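You operate a simulated robot arm through the tools that you are given. There is no shell and no other tool. Be economical: measure what you need, move in short steps, check, and stop when the job is done.

The job below is to be done with a simulated two-armed robot. You get a single attempt, and the scene is never put back.

TASK
Put the dryer back on line and shut the bypass last.
Fine: shut the vent first, open the inlet slowly, then the outlet.
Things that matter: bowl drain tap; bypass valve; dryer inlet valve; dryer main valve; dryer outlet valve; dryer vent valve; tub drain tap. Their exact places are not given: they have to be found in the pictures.

It is judged by the outcome, as a careful person would: the job done as asked, and still so three seconds after it is handed in. It fails if anything else is knocked over, pushed out of place, dropped, spilled or broken.

THE ROBOT
Two 7-joint arms with fingered hands on one trunk, on a base that drives. Base frame: it is fixed to the floor where the robot stands at the start and does not move with it; the origin is under the middle of the robot, x ahead of it, y to its left, z up. Lengths are in mm, angles in rad, forces in N, time in s.
The left shoulder is at the start at [61, 104, 993], the right one opposite. With the tool pointing down near the work surface each hand reaches from about 100 to 560 mm from the robot's upright axis, wherever it stands, measured 20 degrees to its own side. Places, roughly: bowl drain tap [400, -700, 700]; bypass valve [400, -300, 900]; dryer inlet valve [400, -100, 800]; dryer main valve [400, -800, 900]; dryer outlet valve [400, -400, 800]; dryer vent valve [400, 0, 700]; tub drain tap [300, -400, 300]. Payload 2.4 kg a hand.
The TCP of each hand is the grasp point between the finger pads, 17 mm short of the fingertips. In the tool frame z runs along the fingers and y along their closing line. The gripper opens to 88 mm. The gripper's body begins 47 mm behind the TCP. The gripper is a hand of 2 fingers: y runs from the thumb to the fingers, the wrist lies at [0, 0, -165] in the tool frame, and closing takes about 1.5 s.
Orientation is told as [roll, pitch, yaw] about the base's x, y, z axes, in that order, counted from this pose: with the fingers straight down and closing along the base's y, the tool's x points along the base's -x, its y along +y and its z along -z.

THE INTERFACE
- The arms move only by the tool drive_tool. It takes "left_motion", "right_motion" or both (then of equal length, played together; a hand with none holds still); each is a list of rows, each a list of 6 numbers: the shift along the tool's x, y, z in cm, then the turn, a rotation vector about the tool's x, y, z in rad. In form: [[tx, ty, tz, wx, wy, wz], ...]. A call has 1 to 12 rows; each row shifts and turns the commanded pose from where the row before left it, along the tool's axes as they then stand. "left_fingers" and "right_fingers" are, for a hand that has rows, the closure, from 0 (fully open) to 1 (shut), set as the call begins (left out, the last holds). Each row takes 0.2 s and may step no farther than 50 mm and 0.15 rad from the row before; otherwise, or with a gripper value out of range, the whole call is refused. A pose out of reach is approached as far as the arm can. The call stops where the force on the tool passes 70 N (or 10 N more than at its start, if that is more) or the arm is blocked; 0.2 s more then pass. The fingers move at their own pace (about 153 mm/s each) and stop on an object; they squeeze with about 30 N. The grip force told is the motor's: it shows also when the fingers shut on nothing. Time passes only in rows, and 0.2 s behind the last, so rows that do not move let the fingers close. It gives the time, the measured TCP pose, the force on the tool (base axes), the opening and the grip force at its end, in the units of the frame above (readings bear some noise), with the torque about the TCP (base axes, N m) and any sound that the robot's microphone picked up, and new pictures: "show" is both (left out), scene, wrist or none (wrist: the cameras of the hands that moved).
- Cameras (640 x 400 px; columns grow to the right, rows downward): "scene" is now at [118.6, -28.8, 954.7]; the picture's right is [-0.38, -0.92, 0.00], its down [0.17, -0.07, -0.98] and it looks along [0.91, -0.37, 0.18] (base axes); focal length 214 px, centre (320, 200). "left" rides on the left gripper at [-50, 3, -63] in its tool frame; the picture's right is [-0.06, -1.00, 0.00], its down [0.78, -0.05, -0.62] and it looks along [0.62, -0.04, 0.79] (tool axes); focal length 275 px, centre (320, 200). "right" rides on the right gripper at [50, 3, -64] in its tool frame; the picture's right is [-0.06, 1.00, 0.00], its down [-0.78, -0.05, -0.62] and it looks along [-0.62, -0.04, 0.79] (tool axes); focal length 275 px, centre (320, 200).
- raise_lower(by): slides the trunk up (or, below 0, down) by that many mm; the arms and the scene camera ride with it, the base frame stays. It gives what a move gives, with no picture.
- steer(legs): drives the robot by 1 to 6 legs, each [ahead, left, turn to the left] in mm, mm and rad, along the robot's own axes; the way and the turn of a leg run together, so that a leg with both is an arc; at most 1500 mm and 3.142 rad a leg. The arms and the cameras ride along, it lands a little off, and it stops where it bumps. It gives what a move gives, and a new picture of the scene camera.
- move_fingers(finger1, thumb_bend, hand): sets how far each is bent, from 0 (flat) to 1 (curled in); at 0.3 the hand is open as for a grip, at 0.7 the pads meet at the TCP. One left out holds its place. A second passes; each finger stops where it meets its share of the squeeze, and holds until it gets a number again. A gripper value or a shape takes the hand back. It gives what a move gives, with no picture; readings hold the bend of each and the force on the fingers (four entries, about 0 where the hand has none), thumb and palm.
- grasp_type(shape, hand): the hand has 2 fingers and takes this shape, open, in about a second: jaw (thumb against the fingers, like two jaws); tri (thumb and two fingers); tip (a fingertip pinch); poke (one finger out to press); point (the index stretched); flat (the hand flat); cup (the hand cupped); fist (a fist). The gripper value then closes the fingers along that shape, each until it touches; the sizes above hold for jaw. It gives what a move gives, with no picture.
- head_to(pan, tilt): turns the head with the scene camera to pan (to the left, within 1.047 rad either way) and tilt (down, from -0.506 to 1.204), counted from straight ahead of the robot. It gives what a move gives, and a new picture of the scene camera.
- point_at(camera, pixels): for up to 12 pixels [column, row] of the newest picture of that camera ("zoom" is the newest enlarged one), the place [x, y, z] in the base frame of the surface seen there, good to about 2 mm, but the place of the scene camera against the robot may be out by one fixed shift of up to 12 mm in any direction. It takes no simulated time.
- close_up(camera, box): a new picture of the part [left, top, right, bottom] of that camera's present view, enlarged. It takes no simulated time.
- sign_off(): hands the job in; it is judged then, once.

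Keep the steps short. Do not move on a guess: measure, check each grasp and each placing, and mend mistakes. In all there are 80 turns and 260 pictures (those below and enlarged ones count). Leave the grippers open and the arms clear of the work at the hand-in unless told otherwise, and finish with a single line.

The tools are called after ">>>" as a command line: name --argument value ..., lists and objects as JSON in quotes. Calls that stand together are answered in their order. drive_tool: Moves the arms, as the interface text tells. Its arguments: {"type":"object","properties":{"left_motion":{"type":"array","items":{"type":"array","items":{"type":"number"}}},"left_fingers":{"type":"number"},"right_motion":{"type":"array","items":{"type":"array","items":{"type":"number"}}},"right_fingers":{"type":"number"},"show":{"type":"string","enum":["both","scene","wrist","none"]}},"required":[]} The other tools are called the same way: raise_lower (by) slides the trunk up or down; grasp_type (shape, hand) gives the hand a shape; move_fingers (finger1, thumb_bend, hand) moves the fingers one by one; steer (legs) drives the base; head_to (pan, tilt) turns the head that bears the scene camera; point_at (camera, pixels) gives the place of the surface under pixels of a picture; close_up (camera, box) takes an enlarged picture of a part of a camera's view; sign_off () hands the job in.

At the start:

```text
clock: 0.0
left_tcp_pos: [354.7, -26.4, 1184.6]
left_tool_rot: [-0.002, -0.002, -0.001]
left_wrist_force: [0.4, 0.8, -0.6]
left_moment: [-0.02, -0.01, -0.02]
left_finger_gap: 88.1
left_finger_force: 0.1
left_shape: jaw
left_bend: [0.3, 0.3]
left_finger forces: [0.0, 0.1, 0.0, 0.0, 0.1, 0.0]
right_tcp_pos: [254.7, -350.8, 1174.0]
right_tool_rot: [0.001, -0.001, 0.0]
right_wrist_force: [0.1, 0.5, 0.2]
right_moment: [0.01, 0.0, -0.03]
right_finger_gap: 87.8
right_finger_force: 0.1
right_shape: jaw
right_bend: [0.3, 0.3]
right_finger forces: [0.0, 0.0, 0.0, 0.1, 0.0, 0.1]
trunk travel left (down, up): [-225.0, 625.0]
robot x, y, heading: [-1.5, -0.2, 0.0]
head pan, tilt: [-1.051, 0.215]
```

scene: 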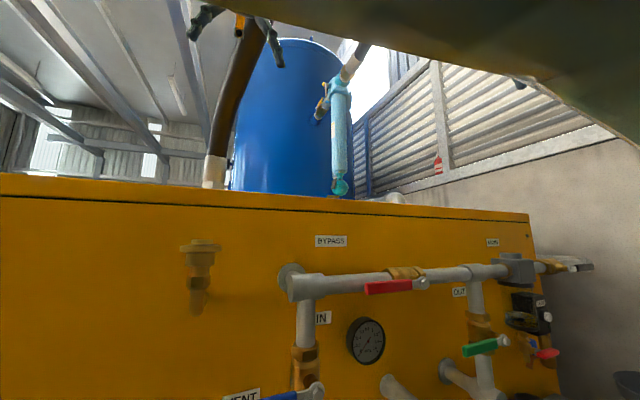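
right: 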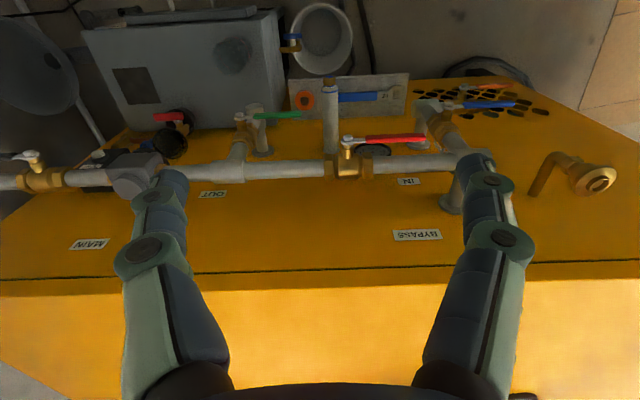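
left: 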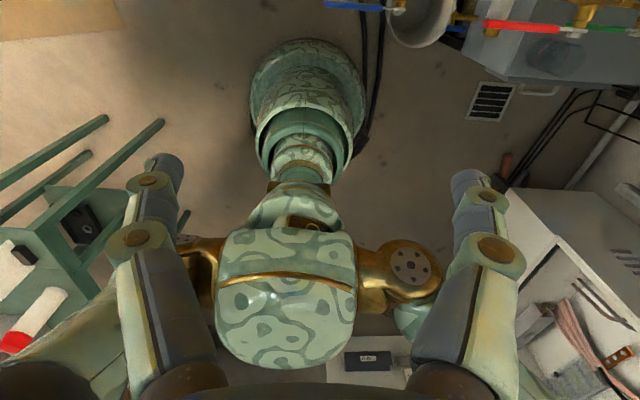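

The scene shows the pipe panel, but its lower part is cut off. I'll tilt the head down to see all the valves.

>>> head_to --pan -0.6 --tilt 0.6

```text
clock: 0.9
left_tcp_pos: [355.9, -25.6, 1183.6]
left_tool_rot: [0.0, 0.0, 0.001]
left_wrist_force: [1.6, 0.8, 0.0]
left_moment: [0.0, 0.03, -0.01]
left_finger_gap: 87.9
left_finger_force: 0.0
left_shape: jaw
left_bend: [0.3, 0.3]
left_finger forces: [0.0, 0.1, 0.0, 0.0, 0.0, 0.0]
right_tcp_pos: [254.2, -351.2, 1175.3]
right_tool_rot: [0.0, -0.001, -0.001]
right_wrist_force: [0.2, 0.1, 0.2]
right_moment: [-0.01, -0.02, 0.01]
right_finger_gap: 88.1
right_finger_force: 0.0
right_shape: jaw
right_bend: [0.3, 0.3]
right_finger forces: [0.0, 0.0, 0.0, 0.0, 0.1, 0.0]
trunk travel left (down, up): [-225.0, 625.0]
robot x, y, heading: [0.8, -3.0, 0.001]
head pan, tilt: [-0.6, 0.6]
```

scene: 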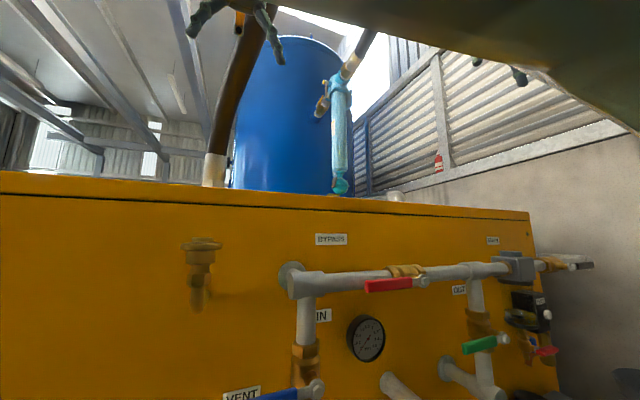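

The picture is the same although the head reports that it moved. I'll take a fresh full-frame view to check.

>>> close_up --camera "scene" --box '[0, 0, 640, 400]'

>>> point_at --camera "scene" --pixels '[[385, 286], [420, 283], [480, 345], [503, 338], [275, 397], [312, 390], [405, 272], [545, 352], [580, 266], [300, 285], [478, 320], [305, 355]]'

```text
1.00 times, centred on (320, 200) of scene (not enlarged: the box is as wide or as high as the picture)
```

zoom: 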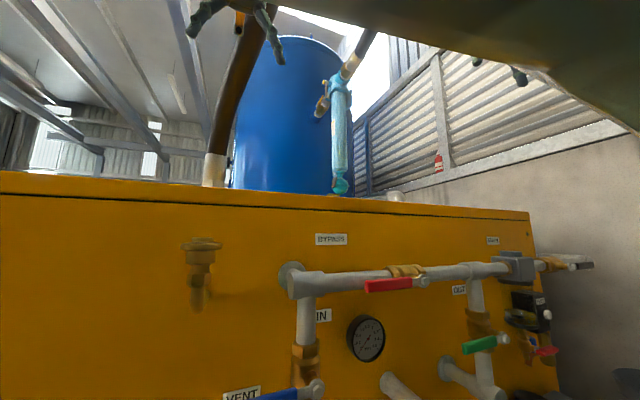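

```text
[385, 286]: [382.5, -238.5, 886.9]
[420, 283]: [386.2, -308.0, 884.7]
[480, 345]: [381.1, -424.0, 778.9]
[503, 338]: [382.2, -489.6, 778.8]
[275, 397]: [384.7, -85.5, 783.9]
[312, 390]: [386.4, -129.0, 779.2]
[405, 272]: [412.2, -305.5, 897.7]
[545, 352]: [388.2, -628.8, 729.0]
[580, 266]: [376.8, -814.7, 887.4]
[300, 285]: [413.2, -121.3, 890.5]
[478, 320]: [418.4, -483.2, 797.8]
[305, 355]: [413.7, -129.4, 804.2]
```

The scene camera doesn't follow the head. I'll enlarge the right wrist view, which sees the panel from above.

>>> close_up --camera "right" --box '[280, 60, 600, 260]'

>>> close_up --camera "right" --box '[0, 60, 320, 260]'

>>> close_up --camera "scene" --box '[260, 220, 580, 400]'

>>> head_to --pan -0.3 --tilt 1.1

```text
2.00 times, centred on (440, 160) of right
```

zoom: 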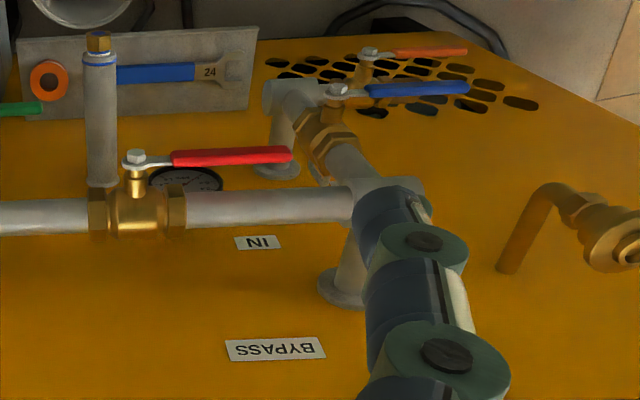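

```text
2.00 times, centred on (160, 160) of right
```

zoom: 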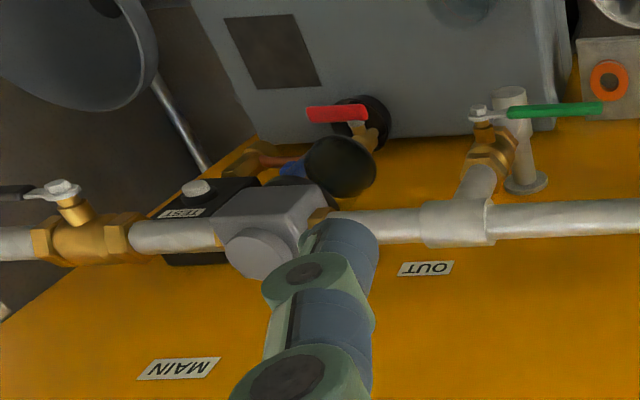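

```text
2.00 times, centred on (420, 310) of scene
```

zoom: 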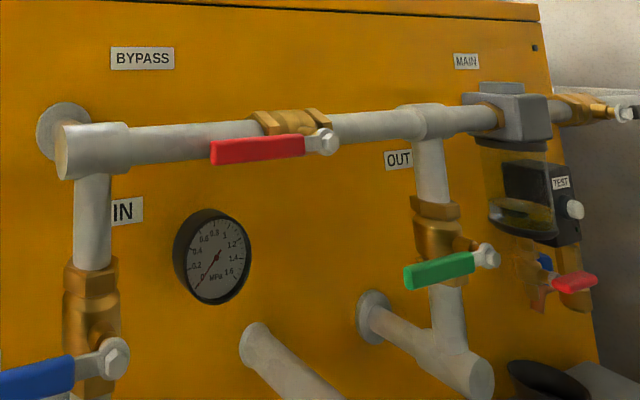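

```text
clock: 1.8
left_tcp_pos: [356.7, -26.4, 1183.2]
left_tool_rot: [-0.003, 0.0, 0.0]
left_wrist_force: [-0.1, -0.2, 0.1]
left_moment: [0.02, 0.0, 0.03]
left_finger_gap: 88.0
left_finger_force: 0.1
left_shape: jaw
left_bend: [0.3, 0.3]
left_finger forces: [0.1, 0.1, 0.0, 0.1, 0.0, 0.0]
right_tcp_pos: [253.8, -351.1, 1173.8]
right_tool_rot: [-0.001, -0.001, 0.0]
right_wrist_force: [0.3, -0.3, 0.5]
right_moment: [0.01, -0.01, -0.03]
right_finger_gap: 87.9
right_finger_force: 0.1
right_shape: jaw
right_bend: [0.3, 0.3]
right_finger forces: [0.1, 0.1, 0.0, 0.1, 0.0, 0.1]
trunk travel left (down, up): [-225.0, 625.0]
robot x, y, heading: [-1.7, -2.1, -0.0]
head pan, tilt: [-0.3, 1.1]
```

scene: 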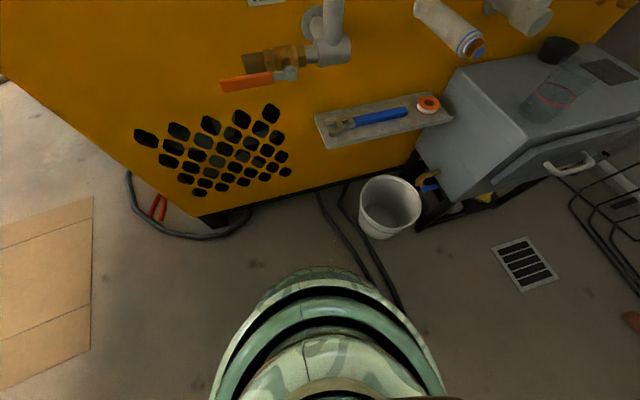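

The head does turn, with a limited-tilt view now showing the orange vent lever, shelf and buckets. I'll set a middle view to see the vent and inlet together.

>>> head_to --pan -0.3 --tilt 0.65

```text
clock: 2.7
left_tcp_pos: [355.7, -26.5, 1183.2]
left_tool_rot: [-0.002, -0.002, 0.0]
left_wrist_force: [0.9, 0.8, 0.5]
left_moment: [0.02, 0.0, -0.01]
left_finger_gap: 88.0
left_finger_force: 0.1
left_shape: jaw
left_bend: [0.3, 0.3]
left_finger forces: [0.0, 0.1, 0.0, 0.0, 0.0, 0.0]
right_tcp_pos: [254.0, -349.9, 1174.8]
right_tool_rot: [-0.001, 0.0, 0.0]
right_wrist_force: [0.7, -0.4, 0.5]
right_moment: [0.01, 0.02, -0.02]
right_finger_gap: 87.9
right_finger_force: 0.0
right_shape: jaw
right_bend: [0.3, 0.3]
right_finger forces: [0.0, 0.1, 0.0, 0.0, 0.0, 0.1]
trunk travel left (down, up): [-225.0, 625.0]
robot x, y, heading: [-2.6, 1.7, -0.001]
head pan, tilt: [-0.3, 0.649]
```

scene: 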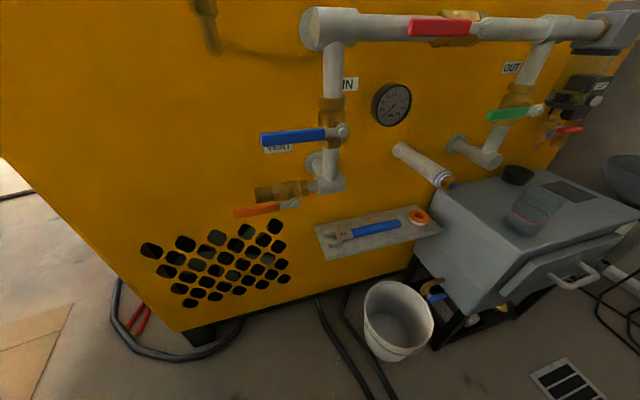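

I'll measure the lever ends and pivots in this view.

>>> point_at --camera "scene" --pixels '[[237, 212], [265, 209], [292, 203], [262, 195], [262, 139], [300, 135], [342, 130], [488, 117], [536, 110], [410, 28], [330, 160], [220, 170]]'

>>> close_up --camera "scene" --box '[220, 90, 380, 230]'

>>> close_up --camera "scene" --box '[400, 0, 620, 200]'

```text
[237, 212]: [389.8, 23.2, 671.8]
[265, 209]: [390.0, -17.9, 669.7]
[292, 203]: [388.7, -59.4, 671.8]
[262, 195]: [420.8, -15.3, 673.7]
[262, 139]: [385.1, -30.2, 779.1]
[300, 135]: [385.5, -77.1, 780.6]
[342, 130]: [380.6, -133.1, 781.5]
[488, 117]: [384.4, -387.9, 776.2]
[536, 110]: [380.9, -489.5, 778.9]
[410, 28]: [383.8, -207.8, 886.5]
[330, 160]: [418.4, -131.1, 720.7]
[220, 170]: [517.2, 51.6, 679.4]
```

```text
2.86 times, centred on (300, 160) of scene
```

zoom: 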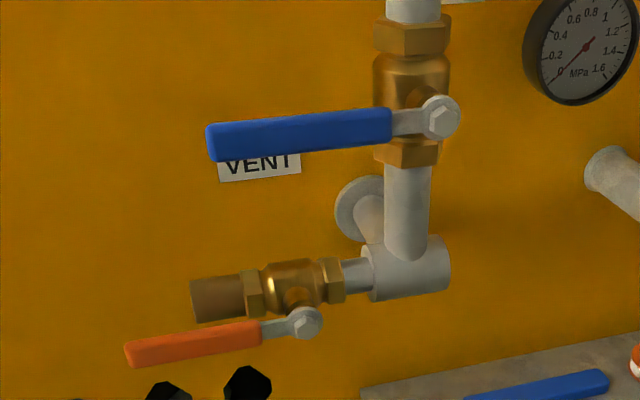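

```text
2.00 times, centred on (510, 100) of scene
```

zoom: 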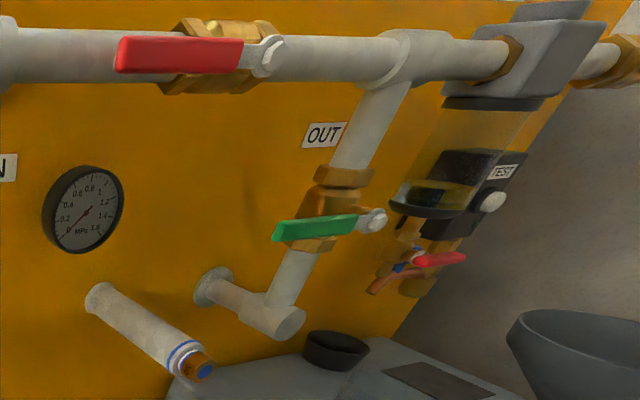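

I'll check for the scene camera's fixed shift by measuring the same features in the right wrist view, where bypass pivot is at (348,138), inlet at (448,105) and vent at (465,86).

>>> point_at --camera "right" --pixels '[[348, 138], [423, 137], [395, 139], [448, 105], [512, 104], [490, 105], [465, 86], [511, 86], [490, 87], [240, 116], [300, 113], [270, 116]]'

>>> point_at --camera "scene" --pixels '[[450, 186], [440, 180], [517, 175], [535, 205], [430, 190], [380, 228], [320, 235], [440, 15], [440, 26], [345, 133], [320, 190], [620, 215]]'

```text
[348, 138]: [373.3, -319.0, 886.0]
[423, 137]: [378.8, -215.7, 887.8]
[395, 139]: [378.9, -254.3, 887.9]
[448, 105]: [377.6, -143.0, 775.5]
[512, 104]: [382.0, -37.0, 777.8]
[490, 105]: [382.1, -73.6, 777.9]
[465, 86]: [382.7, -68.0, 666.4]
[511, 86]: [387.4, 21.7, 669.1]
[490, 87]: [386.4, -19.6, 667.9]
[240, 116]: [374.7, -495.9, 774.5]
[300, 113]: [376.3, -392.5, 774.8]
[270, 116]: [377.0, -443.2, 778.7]
```

```text
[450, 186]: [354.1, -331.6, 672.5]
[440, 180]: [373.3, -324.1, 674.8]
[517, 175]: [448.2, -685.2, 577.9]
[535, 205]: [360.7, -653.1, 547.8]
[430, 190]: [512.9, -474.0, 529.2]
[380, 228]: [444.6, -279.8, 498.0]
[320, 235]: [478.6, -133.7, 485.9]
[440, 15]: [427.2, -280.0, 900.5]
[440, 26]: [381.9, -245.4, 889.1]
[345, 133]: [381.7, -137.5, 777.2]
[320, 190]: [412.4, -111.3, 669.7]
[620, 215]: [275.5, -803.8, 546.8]
```

Wrist-measured values show the scene camera is off by about +10 mm in y. I plan to work with the hand horizontal, so I want a little more room and will check what is behind the robot in the left wrist view.

>>> point_at --camera "left" --pixels '[[370, 358], [70, 230], [20, 340], [520, 250], [600, 330], [300, 150], [285, 300], [400, 270], [40, 310], [350, 390], [200, 350], [450, 350]]'

>>> drive_tool --right_motion '[[0, 0, 0, 0, -0.1428, 0], [0, 0, 0, 0, -0.1428, 0], [0, 0, 0, 0, -0.1428, 0], [0, 0, 0, 0, -0.1428, 0], [0, 0, 0, 0, -0.1428, 0], [0, 0, 0, 0, -0.1428, 0], [0, 0, 0, 0, -0.1428, 0], [0, 0, 0, 0, -0.1428, 0], [0, 0, 0, 0, -0.1428, 0], [0, 0, 0, 0, -0.1428, 0], [0, 0, 0, 0, -0.1428, 0]]' --right_fingers 1

```text
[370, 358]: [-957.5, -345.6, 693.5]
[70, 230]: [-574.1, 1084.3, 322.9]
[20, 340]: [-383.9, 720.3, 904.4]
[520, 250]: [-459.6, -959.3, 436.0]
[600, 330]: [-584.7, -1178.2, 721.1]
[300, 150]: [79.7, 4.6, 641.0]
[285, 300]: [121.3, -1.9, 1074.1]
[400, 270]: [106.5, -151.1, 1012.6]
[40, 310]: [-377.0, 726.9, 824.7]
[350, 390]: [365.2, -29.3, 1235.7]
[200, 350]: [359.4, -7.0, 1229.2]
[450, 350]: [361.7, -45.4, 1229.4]
```

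```text
clock: 5.1
left_tcp_pos: [355.4, -26.4, 1183.6]
left_tool_rot: [-0.001, 0.0, -0.002]
left_wrist_force: [0.0, 0.2, -0.1]
left_moment: [0.0, -0.03, 0.03]
left_finger_gap: 87.9
left_finger_force: 0.1
left_shape: jaw
left_bend: [0.3, 0.3]
left_finger forces: [0.0, 0.0, 0.0, 0.1, 0.0, 0.0]
right_tcp_pos: [253.9, -349.3, 1173.5]
right_tool_rot: [2.978, -1.571, -2.979]
right_wrist_force: [0.4, 0.6, 0.3]
right_moment: [-0.01, 0.02, 0.02]
right_finger_gap: 0.0
right_finger_force: 30.4
right_shape: jaw
right_bend: [0.6, 0.69]
right_finger forces: [0.0, 0.1, 0.1, 0.0, 0.0, 0.0]
trunk travel left (down, up): [-225.0, 625.0]
robot x, y, heading: [3.0, -2.9, 0.003]
head pan, tilt: [-0.3, 0.649]
```

scene: 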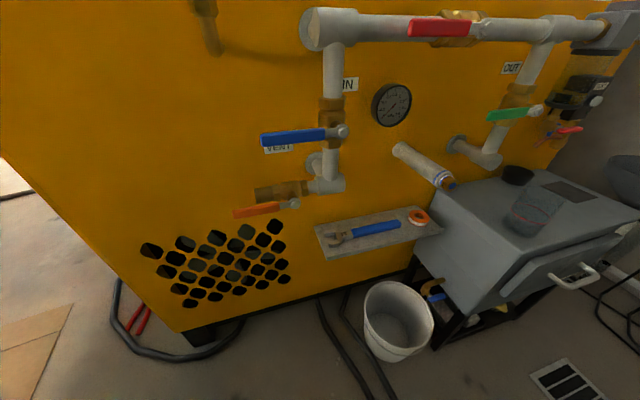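
right: 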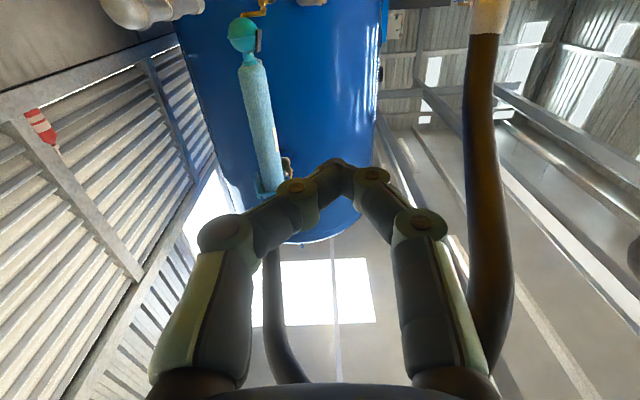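

The hand is horizontal now. The space behind is clear, so I'll back up 130 mm and lower the trunk 150 mm.

>>> steer --legs '[[-130, 0, 0]]'

>>> raise_lower --by -150

>>> head_to --pan -0.35 --tilt 0.4

```text
clock: 6.4
left_tcp_pos: [225.5, -25.5, 1184.3]
left_tool_rot: [-0.002, -0.003, 0.002]
left_wrist_force: [-0.2, 0.0, -0.6]
left_moment: [-0.01, -0.03, 0.0]
left_finger_gap: 88.2
left_finger_force: 0.1
left_shape: jaw
left_bend: [0.3, 0.3]
left_finger forces: [0.0, 0.1, 0.0, 0.0, 0.0, 0.0]
right_tcp_pos: [125.5, -349.1, 1174.2]
right_tool_rot: [-0.055, -1.569, 0.058]
right_wrist_force: [-0.1, 0.2, 0.2]
right_moment: [0.01, 0.01, -0.02]
right_finger_gap: 0.0
right_finger_force: 29.9
right_shape: jaw
right_bend: [0.6, 0.69]
right_finger forces: [0.0, 0.0, 0.1, 0.0, 0.1, 0.1]
trunk travel left (down, up): [-225.0, 625.0]
robot x, y, heading: [-126.6, -0.6, 0.002]
head pan, tilt: [-0.3, 0.649]
```

scene: 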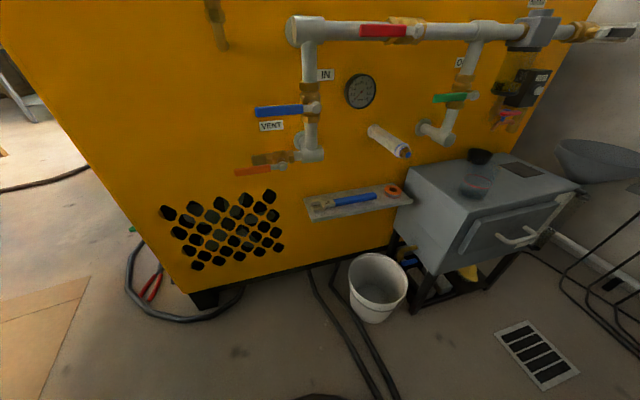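

```text
clock: 8.2
left_tcp_pos: [226.0, -25.2, 1033.1]
left_tool_rot: [-0.002, -0.001, 0.004]
left_wrist_force: [-0.6, 1.0, 0.2]
left_moment: [-0.01, 0.01, -0.01]
left_finger_gap: 87.8
left_finger_force: 0.1
left_shape: jaw
left_bend: [0.3, 0.3]
left_finger forces: [0.0, 0.1, 0.0, 0.0, 0.0, 0.0]
right_tcp_pos: [125.8, -348.5, 1023.9]
right_tool_rot: [-0.383, -1.572, 0.387]
right_wrist_force: [-0.8, 0.3, -0.5]
right_moment: [0.0, 0.0, -0.01]
right_finger_gap: 0.0
right_finger_force: 30.1
right_shape: jaw
right_bend: [0.6, 0.69]
right_finger forces: [0.1, 0.0, 0.0, 0.1, 0.0, 0.0]
trunk travel left (down, up): [-75.0, 775.0]
robot x, y, heading: [-130.6, -2.0, 0.006]
head pan, tilt: [-0.3, 0.649]
```

```text
clock: 8.9
left_tcp_pos: [225.1, -24.9, 1033.5]
left_tool_rot: [-0.001, -0.002, 0.005]
left_wrist_force: [0.3, 0.2, -0.2]
left_moment: [-0.03, -0.01, 0.03]
left_finger_gap: 87.8
left_finger_force: 0.0
left_shape: jaw
left_bend: [0.3, 0.3]
left_finger forces: [0.0, 0.0, 0.1, 0.0, 0.0, 0.0]
right_tcp_pos: [126.1, -349.7, 1024.5]
right_tool_rot: [-0.008, -1.571, 0.013]
right_wrist_force: [-0.1, 0.0, 0.2]
right_moment: [-0.02, 0.0, 0.02]
right_finger_gap: 0.0
right_finger_force: 30.0
right_shape: jaw
right_bend: [0.6, 0.69]
right_finger forces: [0.1, 0.0, 0.0, 0.0, 0.0, 0.0]
trunk travel left (down, up): [-75.0, 775.0]
robot x, y, heading: [-131.5, 2.3, 0.004]
head pan, tilt: [-0.351, 0.4]
```

scene: 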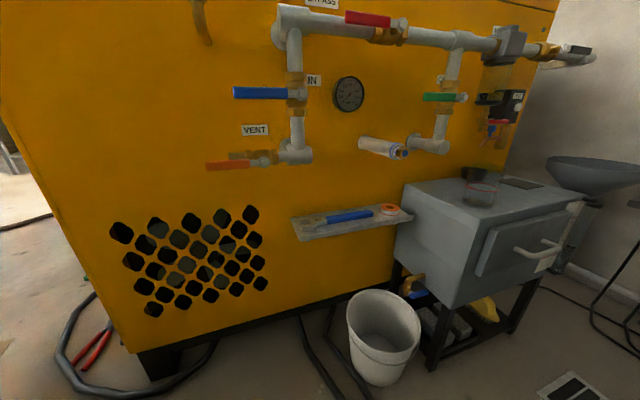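

I'll move the closed right hand to a point in front of and above the vent lever, x≈260, y≈0, z≈705.

>>> drive_tool --right_motion '[[3.8, 1.5, 1.5, 0, 0, 0], [3.8, 2.0, 1.5, 0, 0, 0], [3.6, 2.5, 1.5, 0, 0, 0], [3.4, 2.8, 1.2, 0, 0, 0], [3.0, 3.0, 1.2, 0, 0, 0], [2.8, 3.2, 1.2, 0, 0, 0], [2.5, 3.3, 1.2, 0, 0, 0], [2.3, 3.4, 1.1, 0, 0, 0], [2.0, 3.4, 1.0, 0, 0, 0], [1.7, 3.4, 0.8, 0, 0, 0], [1.5, 3.4, 0.7, 0, 0, 0], [1.5, 3.0, 0.5, 0, 0, 0]]'

```text
clock: 11.5
left_tcp_pos: [226.8, -24.8, 1034.3]
left_tool_rot: [-0.002, -0.001, 0.003]
left_wrist_force: [-0.2, -0.2, -0.1]
left_moment: [0.0, 0.01, -0.01]
left_finger_gap: 87.8
left_finger_force: 0.0
left_shape: jaw
left_bend: [0.3, 0.3]
left_finger forces: [0.0, 0.0, 0.0, 0.1, 0.0, 0.0]
right_tcp_pos: [342.5, -155.8, 779.4]
right_tool_rot: [0.769, -1.571, -0.764]
right_wrist_force: [-1.2, 0.7, 0.1]
right_moment: [0.01, -0.05, 0.01]
right_finger_gap: 0.1
right_finger_force: 29.9
right_shape: jaw
right_bend: [0.6, 0.69]
right_finger forces: [0.0, 0.1, 0.0, 0.1, 0.0, 0.1]
right hand out of reach, approached as far as the arm can: row 2, 3, 4, 5, 6, 7, 8, 9
trunk travel left (down, up): [-75.0, 775.0]
robot x, y, heading: [-131.3, -2.9, 0.006]
head pan, tilt: [-0.351, 0.4]
```

scene: 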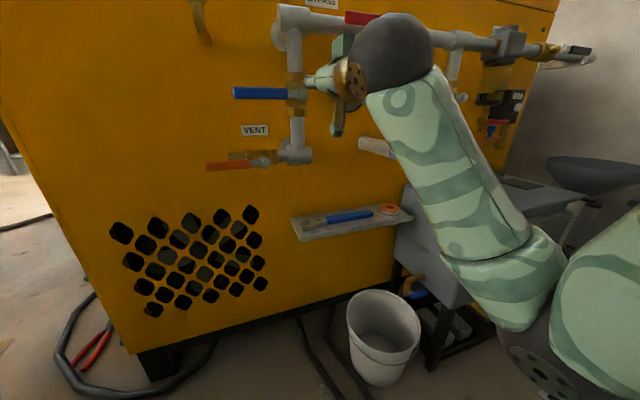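
right: 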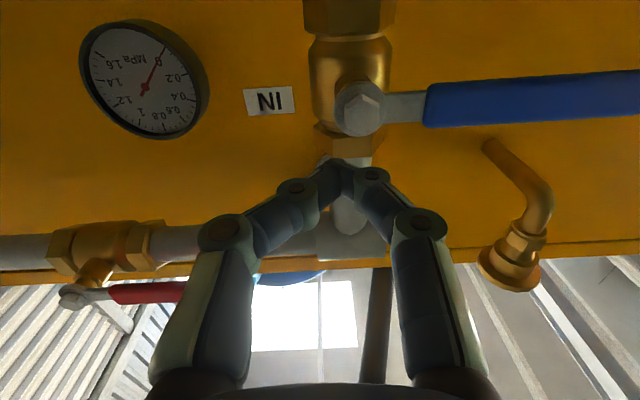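

The arm lags behind its commanded pose, as some rows were out of reach. I'll let one still row pass to see where it settles.

>>> drive_tool --right_motion '[[0, 0, 0, 0, 0, 0], [0, 0, 0, 0, 0, 0]]' --show "scene"

```text
clock: 12.1
left_tcp_pos: [226.3, -25.8, 1034.0]
left_tool_rot: [-0.002, -0.001, 0.003]
left_wrist_force: [0.0, 0.2, 0.1]
left_moment: [0.01, 0.01, -0.01]
left_finger_gap: 87.7
left_finger_force: 0.2
left_shape: jaw
left_bend: [0.3, 0.3]
left_finger forces: [0.0, 0.0, 0.0, 0.0, 0.0, 0.1]
right_tcp_pos: [343.4, -155.0, 780.4]
right_tool_rot: [0.061, -1.571, -0.059]
right_wrist_force: [0.2, -0.3, 0.1]
right_moment: [0.0, 0.01, 0.02]
right_finger_gap: 0.0
right_finger_force: 29.4
right_shape: jaw
right_bend: [0.6, 0.69]
right_finger forces: [0.0, 0.1, 0.0, 0.0, 0.1, 0.0]
trunk travel left (down, up): [-75.0, 775.0]
robot x, y, heading: [-129.4, -2.9, 0.003]
head pan, tilt: [-0.351, 0.4]
```

scene: 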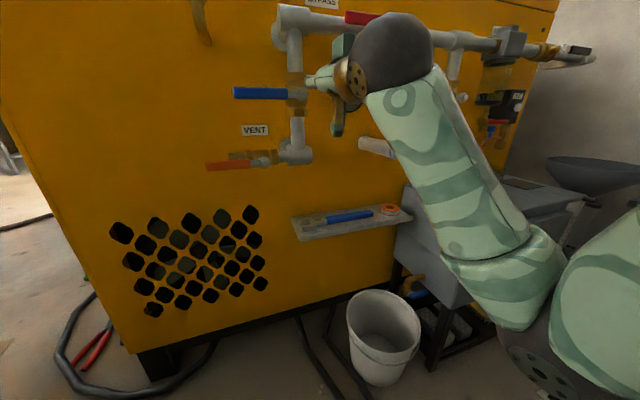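

The hand settled at (343,-155,780) because close-in poses are out of reach. I'll back up another 90 mm so the arm works more stretched, then move down and left.

>>> steer --legs '[[-90, 0, 0]]'

>>> drive_tool --right_motion '[[1, 3, 0, 0, 0, 0], [1, 3, 0, 0, 0, 0], [1, 3, 0, 0, 0, 0], [1, 3, 0, 0, 0, 0], [1, 3, 0.5, 0, 0, 0], [2, 0.5, 1, 0, 0, 0], [0.5, 0, 2, 0, 0, 0]]'

```text
clock: 13.2
left_tcp_pos: [134.9, -25.9, 1034.0]
left_tool_rot: [-0.002, -0.001, 0.001]
left_wrist_force: [0.0, -0.2, 0.6]
left_moment: [0.0, 0.03, 0.02]
left_finger_gap: 87.8
left_finger_force: 0.1
left_shape: jaw
left_bend: [0.3, 0.3]
left_finger forces: [0.0, 0.0, 0.0, 0.0, 0.0, 0.0]
right_tcp_pos: [252.5, -155.8, 780.5]
right_tool_rot: [-0.118, -1.572, 0.117]
right_wrist_force: [-0.6, 0.1, 0.6]
right_moment: [0.01, 0.04, 0.06]
right_finger_gap: 0.0
right_finger_force: 29.9
right_shape: jaw
right_bend: [0.6, 0.69]
right_finger forces: [0.1, 0.0, 0.0, 0.1, 0.0, 0.0]
trunk travel left (down, up): [-75.0, 775.0]
robot x, y, heading: [-222.9, 1.0, -0.001]
head pan, tilt: [-0.351, 0.4]
```

scene: 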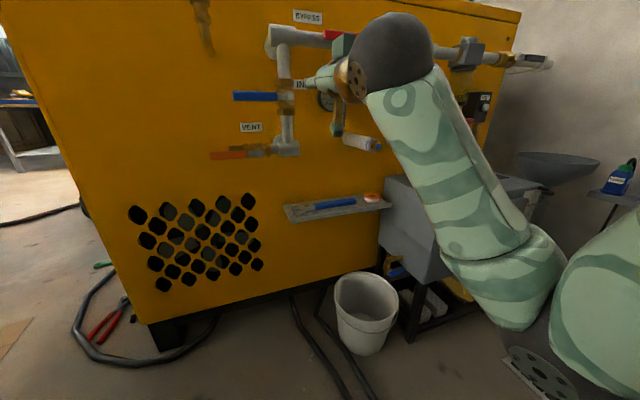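

```text
clock: 14.8
left_tcp_pos: [135.5, -26.4, 1033.5]
left_tool_rot: [-0.003, 0.002, 0.001]
left_wrist_force: [0.2, -0.2, -0.4]
left_moment: [-0.03, -0.02, -0.02]
left_finger_gap: 88.0
left_finger_force: 0.0
left_shape: jaw
left_bend: [0.3, 0.3]
left_finger forces: [0.0, 0.0, 0.0, 0.1, 0.0, 0.0]
right_tcp_pos: [285.1, -0.7, 704.3]
right_tool_rot: [0.178, -1.571, -0.177]
right_wrist_force: [0.3, -0.4, -0.2]
right_moment: [0.0, -0.03, 0.03]
right_finger_gap: 0.0
right_finger_force: 30.3
right_shape: jaw
right_bend: [0.6, 0.69]
right_finger forces: [0.0, 0.1, 0.1, 0.0, 0.0, 0.0]
trunk travel left (down, up): [-75.0, 775.0]
robot x, y, heading: [-220.3, 2.2, 0.001]
head pan, tilt: [-0.351, 0.4]
```

scene: 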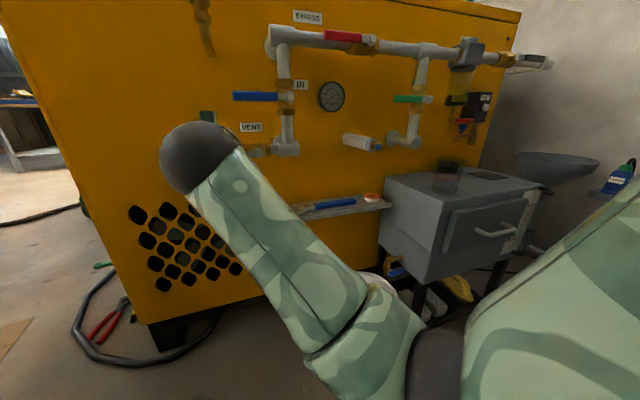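
right: 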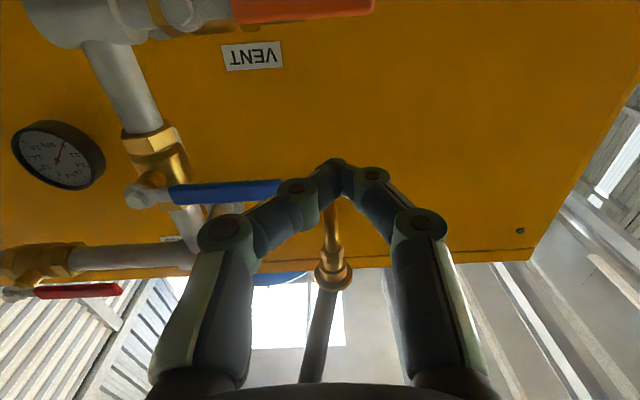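

The hand is at (285,0,704) and the arm moves freely. I'll measure the orange lever and neighbours in the wrist view before going in.

>>> point_at --camera "right" --pixels '[[370, 5], [300, 8], [240, 15], [240, 22], [200, 8], [180, 193], [270, 190], [270, 182], [150, 197], [70, 290], [330, 215], [335, 280]]'

```text
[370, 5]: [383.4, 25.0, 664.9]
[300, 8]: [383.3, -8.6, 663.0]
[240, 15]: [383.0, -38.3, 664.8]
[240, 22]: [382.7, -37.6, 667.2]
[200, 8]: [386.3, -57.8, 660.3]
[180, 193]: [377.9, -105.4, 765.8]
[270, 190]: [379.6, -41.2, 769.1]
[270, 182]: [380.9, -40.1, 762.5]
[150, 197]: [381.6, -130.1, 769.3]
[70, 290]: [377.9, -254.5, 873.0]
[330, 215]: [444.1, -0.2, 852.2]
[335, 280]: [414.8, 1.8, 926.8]
```

Lever front at x≈383, centre z≈663, tip y≈26. I'll go forward to x≈378 (tip 395) at z 704, y≈8, above the orange lever and below the blue one.

>>> drive_tool --right_motion '[[0, 0.2, 3, 0, 0, 0], [0, 0.2, 3, 0, 0, 0], [0, 0.2, 2.5, 0, 0, 0], [0, 0.2, 0.8, 0, 0, 0]]' --show "wrist"

```text
clock: 15.8
left_tcp_pos: [135.3, -25.3, 1033.2]
left_tool_rot: [-0.001, 0.0, 0.003]
left_wrist_force: [-0.4, 0.0, -1.0]
left_moment: [0.05, 0.01, 0.01]
left_finger_gap: 87.9
left_finger_force: 0.0
left_shape: jaw
left_bend: [0.3, 0.3]
left_finger forces: [0.0, 0.1, 0.0, 0.1, 0.1, 0.0]
right_tcp_pos: [379.6, 6.7, 704.2]
right_tool_rot: [0.017, -1.567, -0.014]
right_wrist_force: [0.1, 0.3, 0.3]
right_moment: [0.0, 0.02, -0.01]
right_finger_gap: 0.2
right_finger_force: 29.4
right_shape: jaw
right_bend: [0.6, 0.69]
right_finger forces: [0.0, 0.0, 0.1, 0.0, 0.0, 0.0]
trunk travel left (down, up): [-75.0, 775.0]
robot x, y, heading: [-220.6, -0.8, 0.006]
head pan, tilt: [-0.351, 0.4]
```

right: 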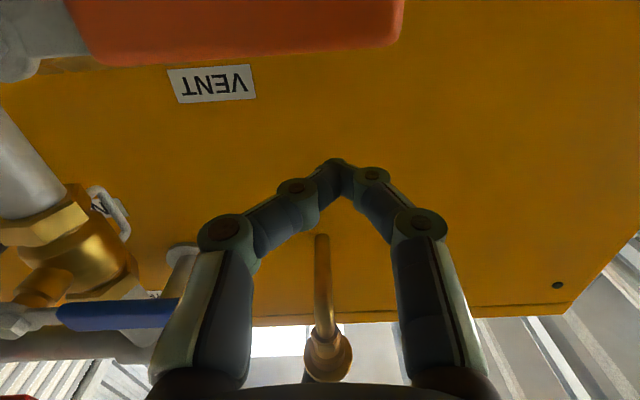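

Tip is above the orange lever. I'll lower gently to touch and feel whether it moves downward.

>>> drive_tool --right_motion '[[1, 0, 0, 0, 0, 0], [0.8, 0, 0, 0, 0, 0], [0.5, 0, 0, 0, 0, 0], [0.5, 0, 0, 0, 0, 0], [0.5, 0, 0, 0, 0, 0]]' --show "wrist"

```text
clock: 17.0
left_tcp_pos: [136.2, -26.4, 1034.7]
left_tool_rot: [-0.002, 0.0, 0.002]
left_wrist_force: [-0.3, 0.2, 0.6]
left_moment: [0.02, -0.01, -0.03]
left_finger_gap: 87.9
left_finger_force: 0.0
left_shape: jaw
left_bend: [0.3, 0.3]
left_finger forces: [0.0, 0.0, 0.0, 0.0, 0.0, 0.0]
right_tcp_pos: [378.2, 6.1, 674.0]
right_tool_rot: [-0.348, -1.57, 0.349]
right_wrist_force: [-0.4, 0.0, -0.3]
right_moment: [0.03, 0.0, 0.0]
right_finger_gap: 0.0
right_finger_force: 30.1
right_shape: jaw
right_bend: [0.6, 0.69]
right_finger forces: [0.0, 0.0, 0.1, 0.0, 0.0, 0.0]
trunk travel left (down, up): [-75.0, 775.0]
robot x, y, heading: [-220.1, 2.3, 0.0]
head pan, tilt: [-0.351, 0.4]
```

right: 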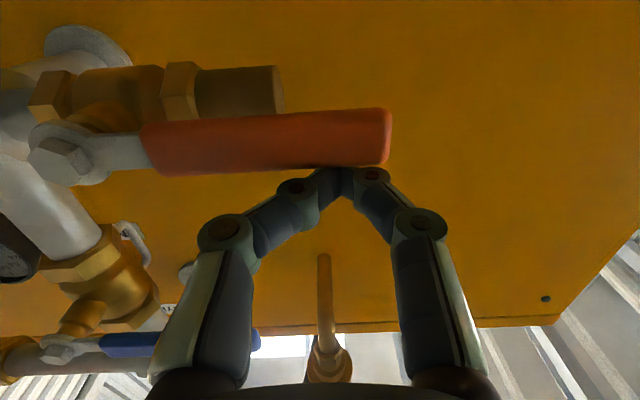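

No contact yet; the tip is just above the lever. I'll continue down in 4 mm steps.

>>> drive_tool --right_motion '[[0.4, 0, 0, 0, 0, 0], [0.4, 0, 0, 0, 0, 0], [0.4, 0, 0, 0, 0, 0]]' --show "wrist"

```text
clock: 17.8
left_tcp_pos: [134.7, -25.3, 1032.9]
left_tool_rot: [-0.003, -0.002, 0.002]
left_wrist_force: [0.2, 0.3, 0.2]
left_moment: [-0.01, 0.01, 0.01]
left_finger_gap: 88.0
left_finger_force: 0.0
left_shape: jaw
left_bend: [0.3, 0.3]
left_finger forces: [0.0, 0.0, 0.1, 0.1, 0.0, 0.1]
right_tcp_pos: [379.5, 6.4, 661.6]
right_tool_rot: [-1.348, -1.571, 1.347]
right_wrist_force: [-1.6, 0.6, 2.6]
right_moment: [-0.01, 0.01, -0.01]
right_finger_gap: 0.0
right_finger_force: 30.4
right_shape: jaw
right_bend: [0.61, 0.69]
right_finger forces: [0.1, 0.0, 0.1, 0.0, 0.0, 0.1]
trunk travel left (down, up): [-75.0, 775.0]
robot x, y, heading: [-220.4, -1.7, 0.001]
head pan, tilt: [-0.351, 0.4]
```

right: 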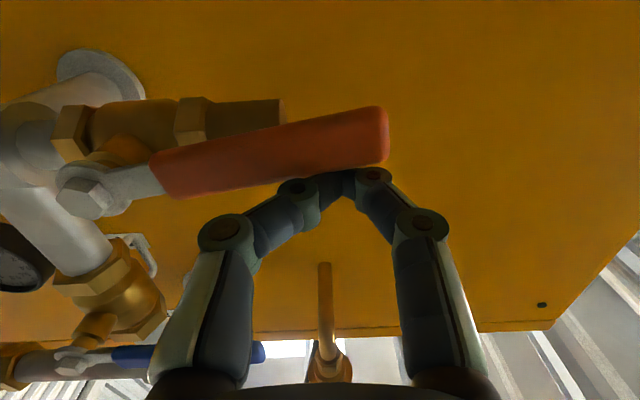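

The orange lever moves down with about 3 N, so down is the closing way. I'll push it along its arc about the pivot (y≈-69, z≈663), which ends with the tip near (y -50, z 588).

>>> drive_tool --right_motion '[[0.96, 0, 0, 0, 0, 0], [1.0, -0.05, 0, 0, 0, 0], [1.0, -0.3, 0, 0, 0, 0], [0.9, -0.45, 0, 0, 0, 0], [0.8, -0.6, 0, 0, 0, 0], [0.8, -0.7, 0, 0, 0, 0], [0.6, -0.8, 0, 0, 0, 0], [0.6, -0.8, 0, 0, 0, 0], [0.4, -0.9, 0, 0, 0, 0], [0.3, -1.0, 0, 0, 0, 0]]' --show "wrist"

```text
clock: 20.0
left_tcp_pos: [134.8, -25.6, 1034.2]
left_tool_rot: [-0.001, -0.001, 0.002]
left_wrist_force: [-0.6, 0.5, -0.3]
left_moment: [0.01, 0.0, -0.01]
left_finger_gap: 88.1
left_finger_force: 0.0
left_shape: jaw
left_bend: [0.3, 0.3]
left_finger forces: [0.0, 0.1, 0.0, 0.1, 0.0, 0.0]
right_tcp_pos: [380.0, -49.7, 586.6]
right_tool_rot: [-0.451, -1.571, 0.452]
right_wrist_force: [-4.7, 4.0, 1.3]
right_moment: [-0.04, 0.0, -0.01]
right_finger_gap: 0.0
right_finger_force: 30.3
right_shape: jaw
right_bend: [0.64, 0.69]
right_finger forces: [0.0, 0.1, 0.0, 0.0, 0.0, 0.0]
trunk travel left (down, up): [-75.0, 775.0]
robot x, y, heading: [-223.3, -0.6, 0.006]
head pan, tilt: [-0.351, 0.4]
```

right: 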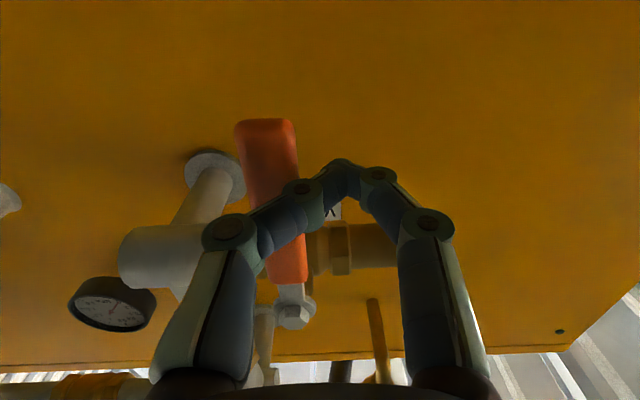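

The lever is nearly vertical. I'll push further in −y in small steps until the stop is felt.

>>> drive_tool --right_motion '[[0, -0.3, 0, 0, 0, 0], [0, -0.3, 0, 0, 0, 0], [0, -0.3, 0, 0, 0, 0]]' --show "wrist"

```text
clock: 20.8
left_tcp_pos: [134.9, -25.6, 1033.8]
left_tool_rot: [-0.002, -0.001, 0.003]
left_wrist_force: [-0.5, -0.9, 0.6]
left_moment: [0.0, 0.01, -0.03]
left_finger_gap: 87.6
left_finger_force: 0.0
left_shape: jaw
left_bend: [0.3, 0.3]
left_finger forces: [0.0, 0.0, 0.1, 0.1, 0.0, 0.0]
right_tcp_pos: [378.5, -56.5, 587.8]
right_tool_rot: [-1.526, -1.569, 1.529]
right_wrist_force: [-5.6, 10.5, 0.0]
right_moment: [0.02, -0.02, 0.08]
right_finger_gap: 0.3
right_finger_force: 29.9
right_shape: jaw
right_bend: [0.67, 0.69]
right_finger forces: [0.0, 0.1, 0.1, 0.1, 0.0, 0.0]
trunk travel left (down, up): [-75.0, 775.0]
robot x, y, heading: [-219.6, -1.0, -0.001]
head pan, tilt: [-0.351, 0.4]
```

right: 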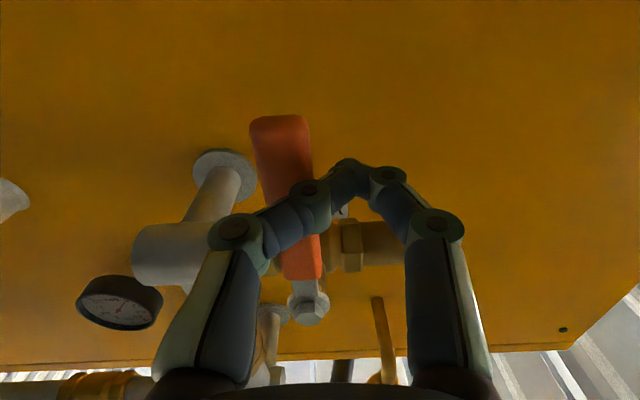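

Force rose to 10 N, which suggests the stop. I'll measure the lever to check that it's vertical.

>>> point_at --camera "right" --pixels '[[280, 122], [283, 150], [290, 190], [305, 270], [307, 310], [300, 240]]'

>>> drive_tool --right_motion '[[0, -0.3, 0, 0, 0, 0], [0, -0.3, 0, 0, 0, 0]]' --show "wrist"

```text
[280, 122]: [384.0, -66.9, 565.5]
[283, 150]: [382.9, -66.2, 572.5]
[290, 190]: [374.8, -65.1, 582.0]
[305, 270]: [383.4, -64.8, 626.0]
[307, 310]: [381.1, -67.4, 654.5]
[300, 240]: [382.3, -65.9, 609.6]
```

```text
clock: 21.4
left_tcp_pos: [135.1, -25.9, 1032.9]
left_tool_rot: [-0.002, -0.001, 0.003]
left_wrist_force: [0.0, -0.3, 0.3]
left_moment: [0.0, -0.02, 0.01]
left_finger_gap: 87.7
left_finger_force: 0.1
left_shape: jaw
left_bend: [0.3, 0.3]
left_finger forces: [0.0, 0.0, 0.0, 0.1, 0.0, 0.0]
right_tcp_pos: [379.0, -65.7, 588.8]
right_tool_rot: [-0.299, -1.569, 0.299]
right_wrist_force: [-1.2, 2.8, -1.1]
right_moment: [0.03, -0.02, 0.04]
right_finger_gap: 0.0
right_finger_force: 29.8
right_shape: jaw
right_bend: [0.66, 0.78]
right_finger forces: [0.0, 0.1, 0.0, 0.1, 0.0, 0.1]
trunk travel left (down, up): [-75.0, 775.0]
robot x, y, heading: [-224.5, 0.1, 0.002]
head pan, tilt: [-0.351, 0.4]
```

right: 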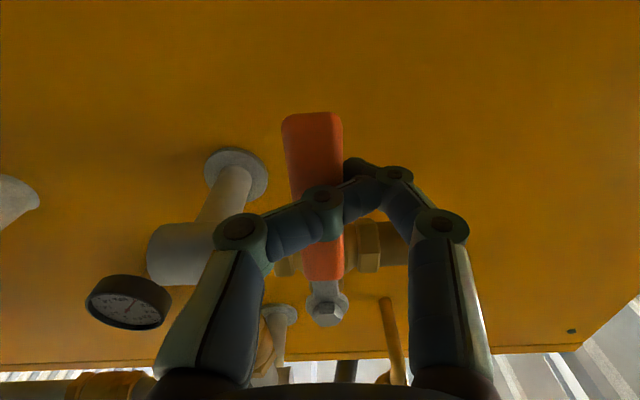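

The lever hangs vertical (y≈-66 along its whole length) against its stop, so the vent is shut. I'll ease off to +y, back away, then rise in front of the inlet lever.

>>> drive_tool --right_motion '[[0, 1, 0, 0, 0, 0], [0, 1, -1, 0, 0, 0], [0, 0.5, -4, 0, 0, 0], [0, 0, -4, 0, 0, 0]]'

```text
clock: 22.4
left_tcp_pos: [135.2, -27.2, 1033.6]
left_tool_rot: [-0.001, 0.001, 0.001]
left_wrist_force: [0.1, 0.4, 0.0]
left_moment: [0.01, 0.01, -0.04]
left_finger_gap: 88.0
left_finger_force: 0.0
left_shape: jaw
left_bend: [0.3, 0.3]
left_finger forces: [0.0, 0.1, 0.0, 0.0, 0.0, 0.0]
right_tcp_pos: [288.2, -38.6, 587.2]
right_tool_rot: [0.181, -1.569, -0.184]
right_wrist_force: [0.5, 0.0, 0.3]
right_moment: [-0.01, 0.02, -0.02]
right_finger_gap: 0.2
right_finger_force: 29.9
right_shape: jaw
right_bend: [0.66, 0.79]
right_finger forces: [0.0, 0.0, 0.0, 0.0, 0.1, 0.0]
trunk travel left (down, up): [-75.0, 775.0]
robot x, y, heading: [-220.3, -2.4, 0.001]
head pan, tilt: [-0.351, 0.4]
```

scene: 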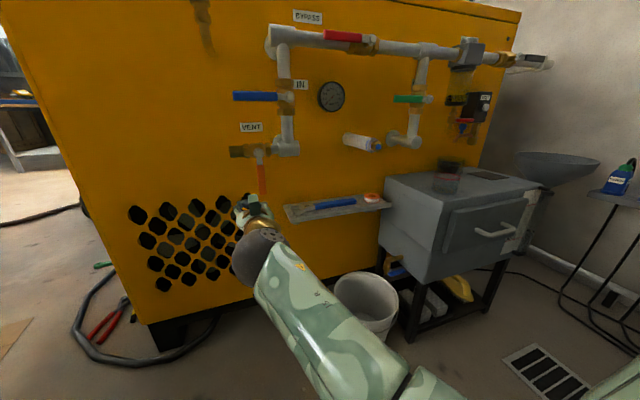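
right: 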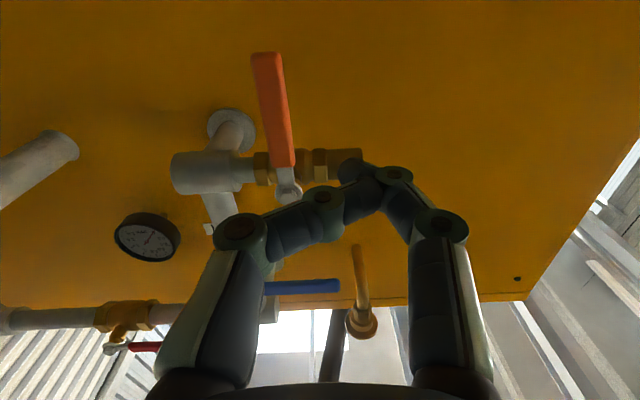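

Vent is closed. I'll rise to z≈805 at x≈288, reopening and reclosing the fingers to recentre them.

>>> drive_tool --right_motion '[[-4.4, -0.2, 0, 0, 0, 0], [-4.4, -0.2, 0, 0, 0, 0], [-4.4, -0.2, 0, 0, 0, 0], [-4.4, -0.2, 0, 0, 0, 0], [-4.2, -0.2, 0, 0, 0, 0]]' --right_fingers 0.3 --show "none"

>>> drive_tool --right_motion '[[0, 0, 0, 0, 0, 0], [0, 0, 0, 0, 0, 0], [0, 0, 0, 0, 0, 0], [0, 0, 0, 0, 0, 0], [0, 0, 0, 0, 0, 0]]' --right_fingers 1

```text
clock: 23.6
left_tcp_pos: [136.0, -25.9, 1032.3]
left_tool_rot: [0.0, -0.003, 0.001]
left_wrist_force: [-0.6, 0.6, -0.2]
left_moment: [-0.01, 0.02, -0.05]
left_finger_gap: 88.1
left_finger_force: 0.1
left_shape: jaw
left_bend: [0.3, 0.3]
left_finger forces: [0.0, 0.1, 0.1, 0.0, 0.0, 0.0]
right_tcp_pos: [291.3, -45.8, 808.2]
right_tool_rot: [-0.456, -1.57, 0.457]
right_wrist_force: [-0.1, 0.1, -0.2]
right_moment: [0.0, 0.02, -0.01]
right_finger_gap: 61.4
right_finger_force: 0.1
right_shape: jaw
right_bend: [0.67, 0.64]
right_finger forces: [0.1, 0.0, 0.0, 0.0, 0.0, 0.0]
trunk travel left (down, up): [-75.0, 775.0]
robot x, y, heading: [-221.0, -1.2, -0.001]
head pan, tilt: [-0.351, 0.4]
```

```text
clock: 24.8
left_tcp_pos: [136.0, -26.0, 1033.9]
left_tool_rot: [-0.001, 0.0, 0.001]
left_wrist_force: [0.1, -0.2, 0.4]
left_moment: [0.04, 0.0, -0.01]
left_finger_gap: 87.8
left_finger_force: 0.1
left_shape: jaw
left_bend: [0.3, 0.3]
left_finger forces: [0.0, 0.0, 0.0, 0.0, 0.0, 0.0]
right_tcp_pos: [292.1, -46.7, 806.9]
right_tool_rot: [-0.214, -1.571, 0.215]
right_wrist_force: [0.3, 0.3, 0.1]
right_moment: [0.02, 0.01, 0.02]
right_finger_gap: 0.1
right_finger_force: 29.9
right_shape: jaw
right_bend: [0.61, 0.68]
right_finger forces: [0.0, 0.1, 0.0, 0.1, 0.0, 0.0]
trunk travel left (down, up): [-75.0, 775.0]
robot x, y, heading: [-219.2, -1.8, 0.001]
head pan, tilt: [-0.351, 0.4]
```

scene: 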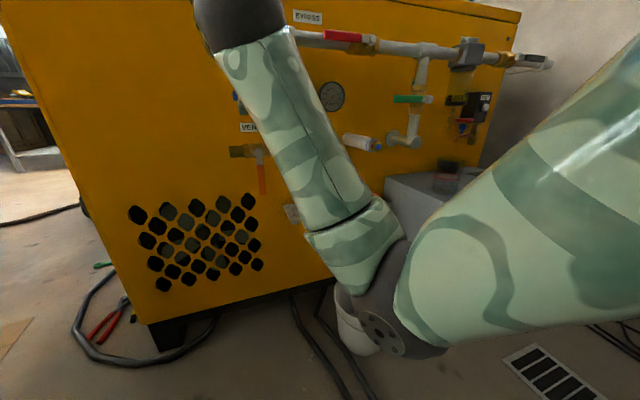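
right: 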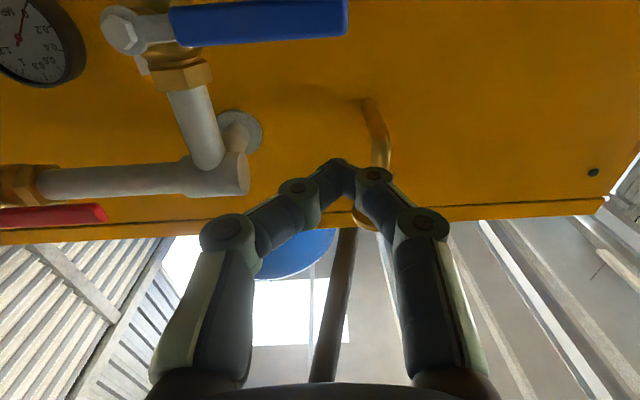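

Fingers are recentred. I'll measure the blue inlet lever and its pivot.

>>> point_at --camera "right" --pixels '[[340, 15], [340, 32], [260, 20], [260, 38], [180, 20], [120, 30], [240, 175], [100, 213]]'

```text
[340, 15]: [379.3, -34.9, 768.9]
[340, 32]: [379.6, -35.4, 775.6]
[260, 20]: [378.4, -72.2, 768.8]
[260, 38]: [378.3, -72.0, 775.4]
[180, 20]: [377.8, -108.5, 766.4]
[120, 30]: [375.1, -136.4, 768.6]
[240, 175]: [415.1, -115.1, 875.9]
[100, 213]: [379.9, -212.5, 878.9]
```

Blue lever: front x≈379, centre z≈771, tip y≈-33, pivot y≈-138. I'll go forward to x≈377 above it and then down to just short of contact.

>>> drive_tool --right_motion '[[0, 0, 3, 0, 0, 0], [0, 0, 3, 0, 0, 0], [0, 0, 2.5, 0, 0, 0], [0.8, 0, 0, 0, 0, 0], [0.6, 0, 0, 0, 0, 0]]' --show "wrist"

```text
clock: 26.0
left_tcp_pos: [134.7, -26.1, 1034.3]
left_tool_rot: [-0.002, -0.001, 0.003]
left_wrist_force: [0.4, -0.3, -0.1]
left_moment: [-0.03, 0.03, 0.01]
left_finger_gap: 88.0
left_finger_force: 0.1
left_shape: jaw
left_bend: [0.3, 0.3]
left_finger forces: [0.0, 0.0, 0.1, 0.0, 0.0, 0.1]
right_tcp_pos: [374.2, -48.6, 790.7]
right_tool_rot: [0.645, -1.57, -0.645]
right_wrist_force: [0.1, 0.0, -0.3]
right_moment: [-0.03, 0.01, 0.01]
right_finger_gap: 0.0
right_finger_force: 29.9
right_shape: jaw
right_bend: [0.61, 0.68]
right_finger forces: [0.0, 0.0, 0.0, 0.1, 0.0, 0.0]
trunk travel left (down, up): [-75.0, 775.0]
robot x, y, heading: [-222.7, -0.2, -0.001]
head pan, tilt: [-0.351, 0.4]
```

right: 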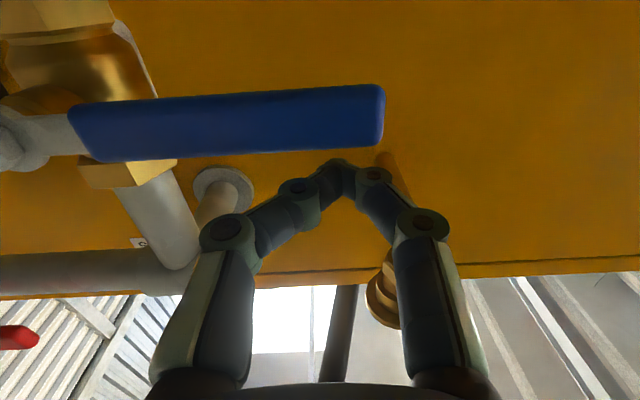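

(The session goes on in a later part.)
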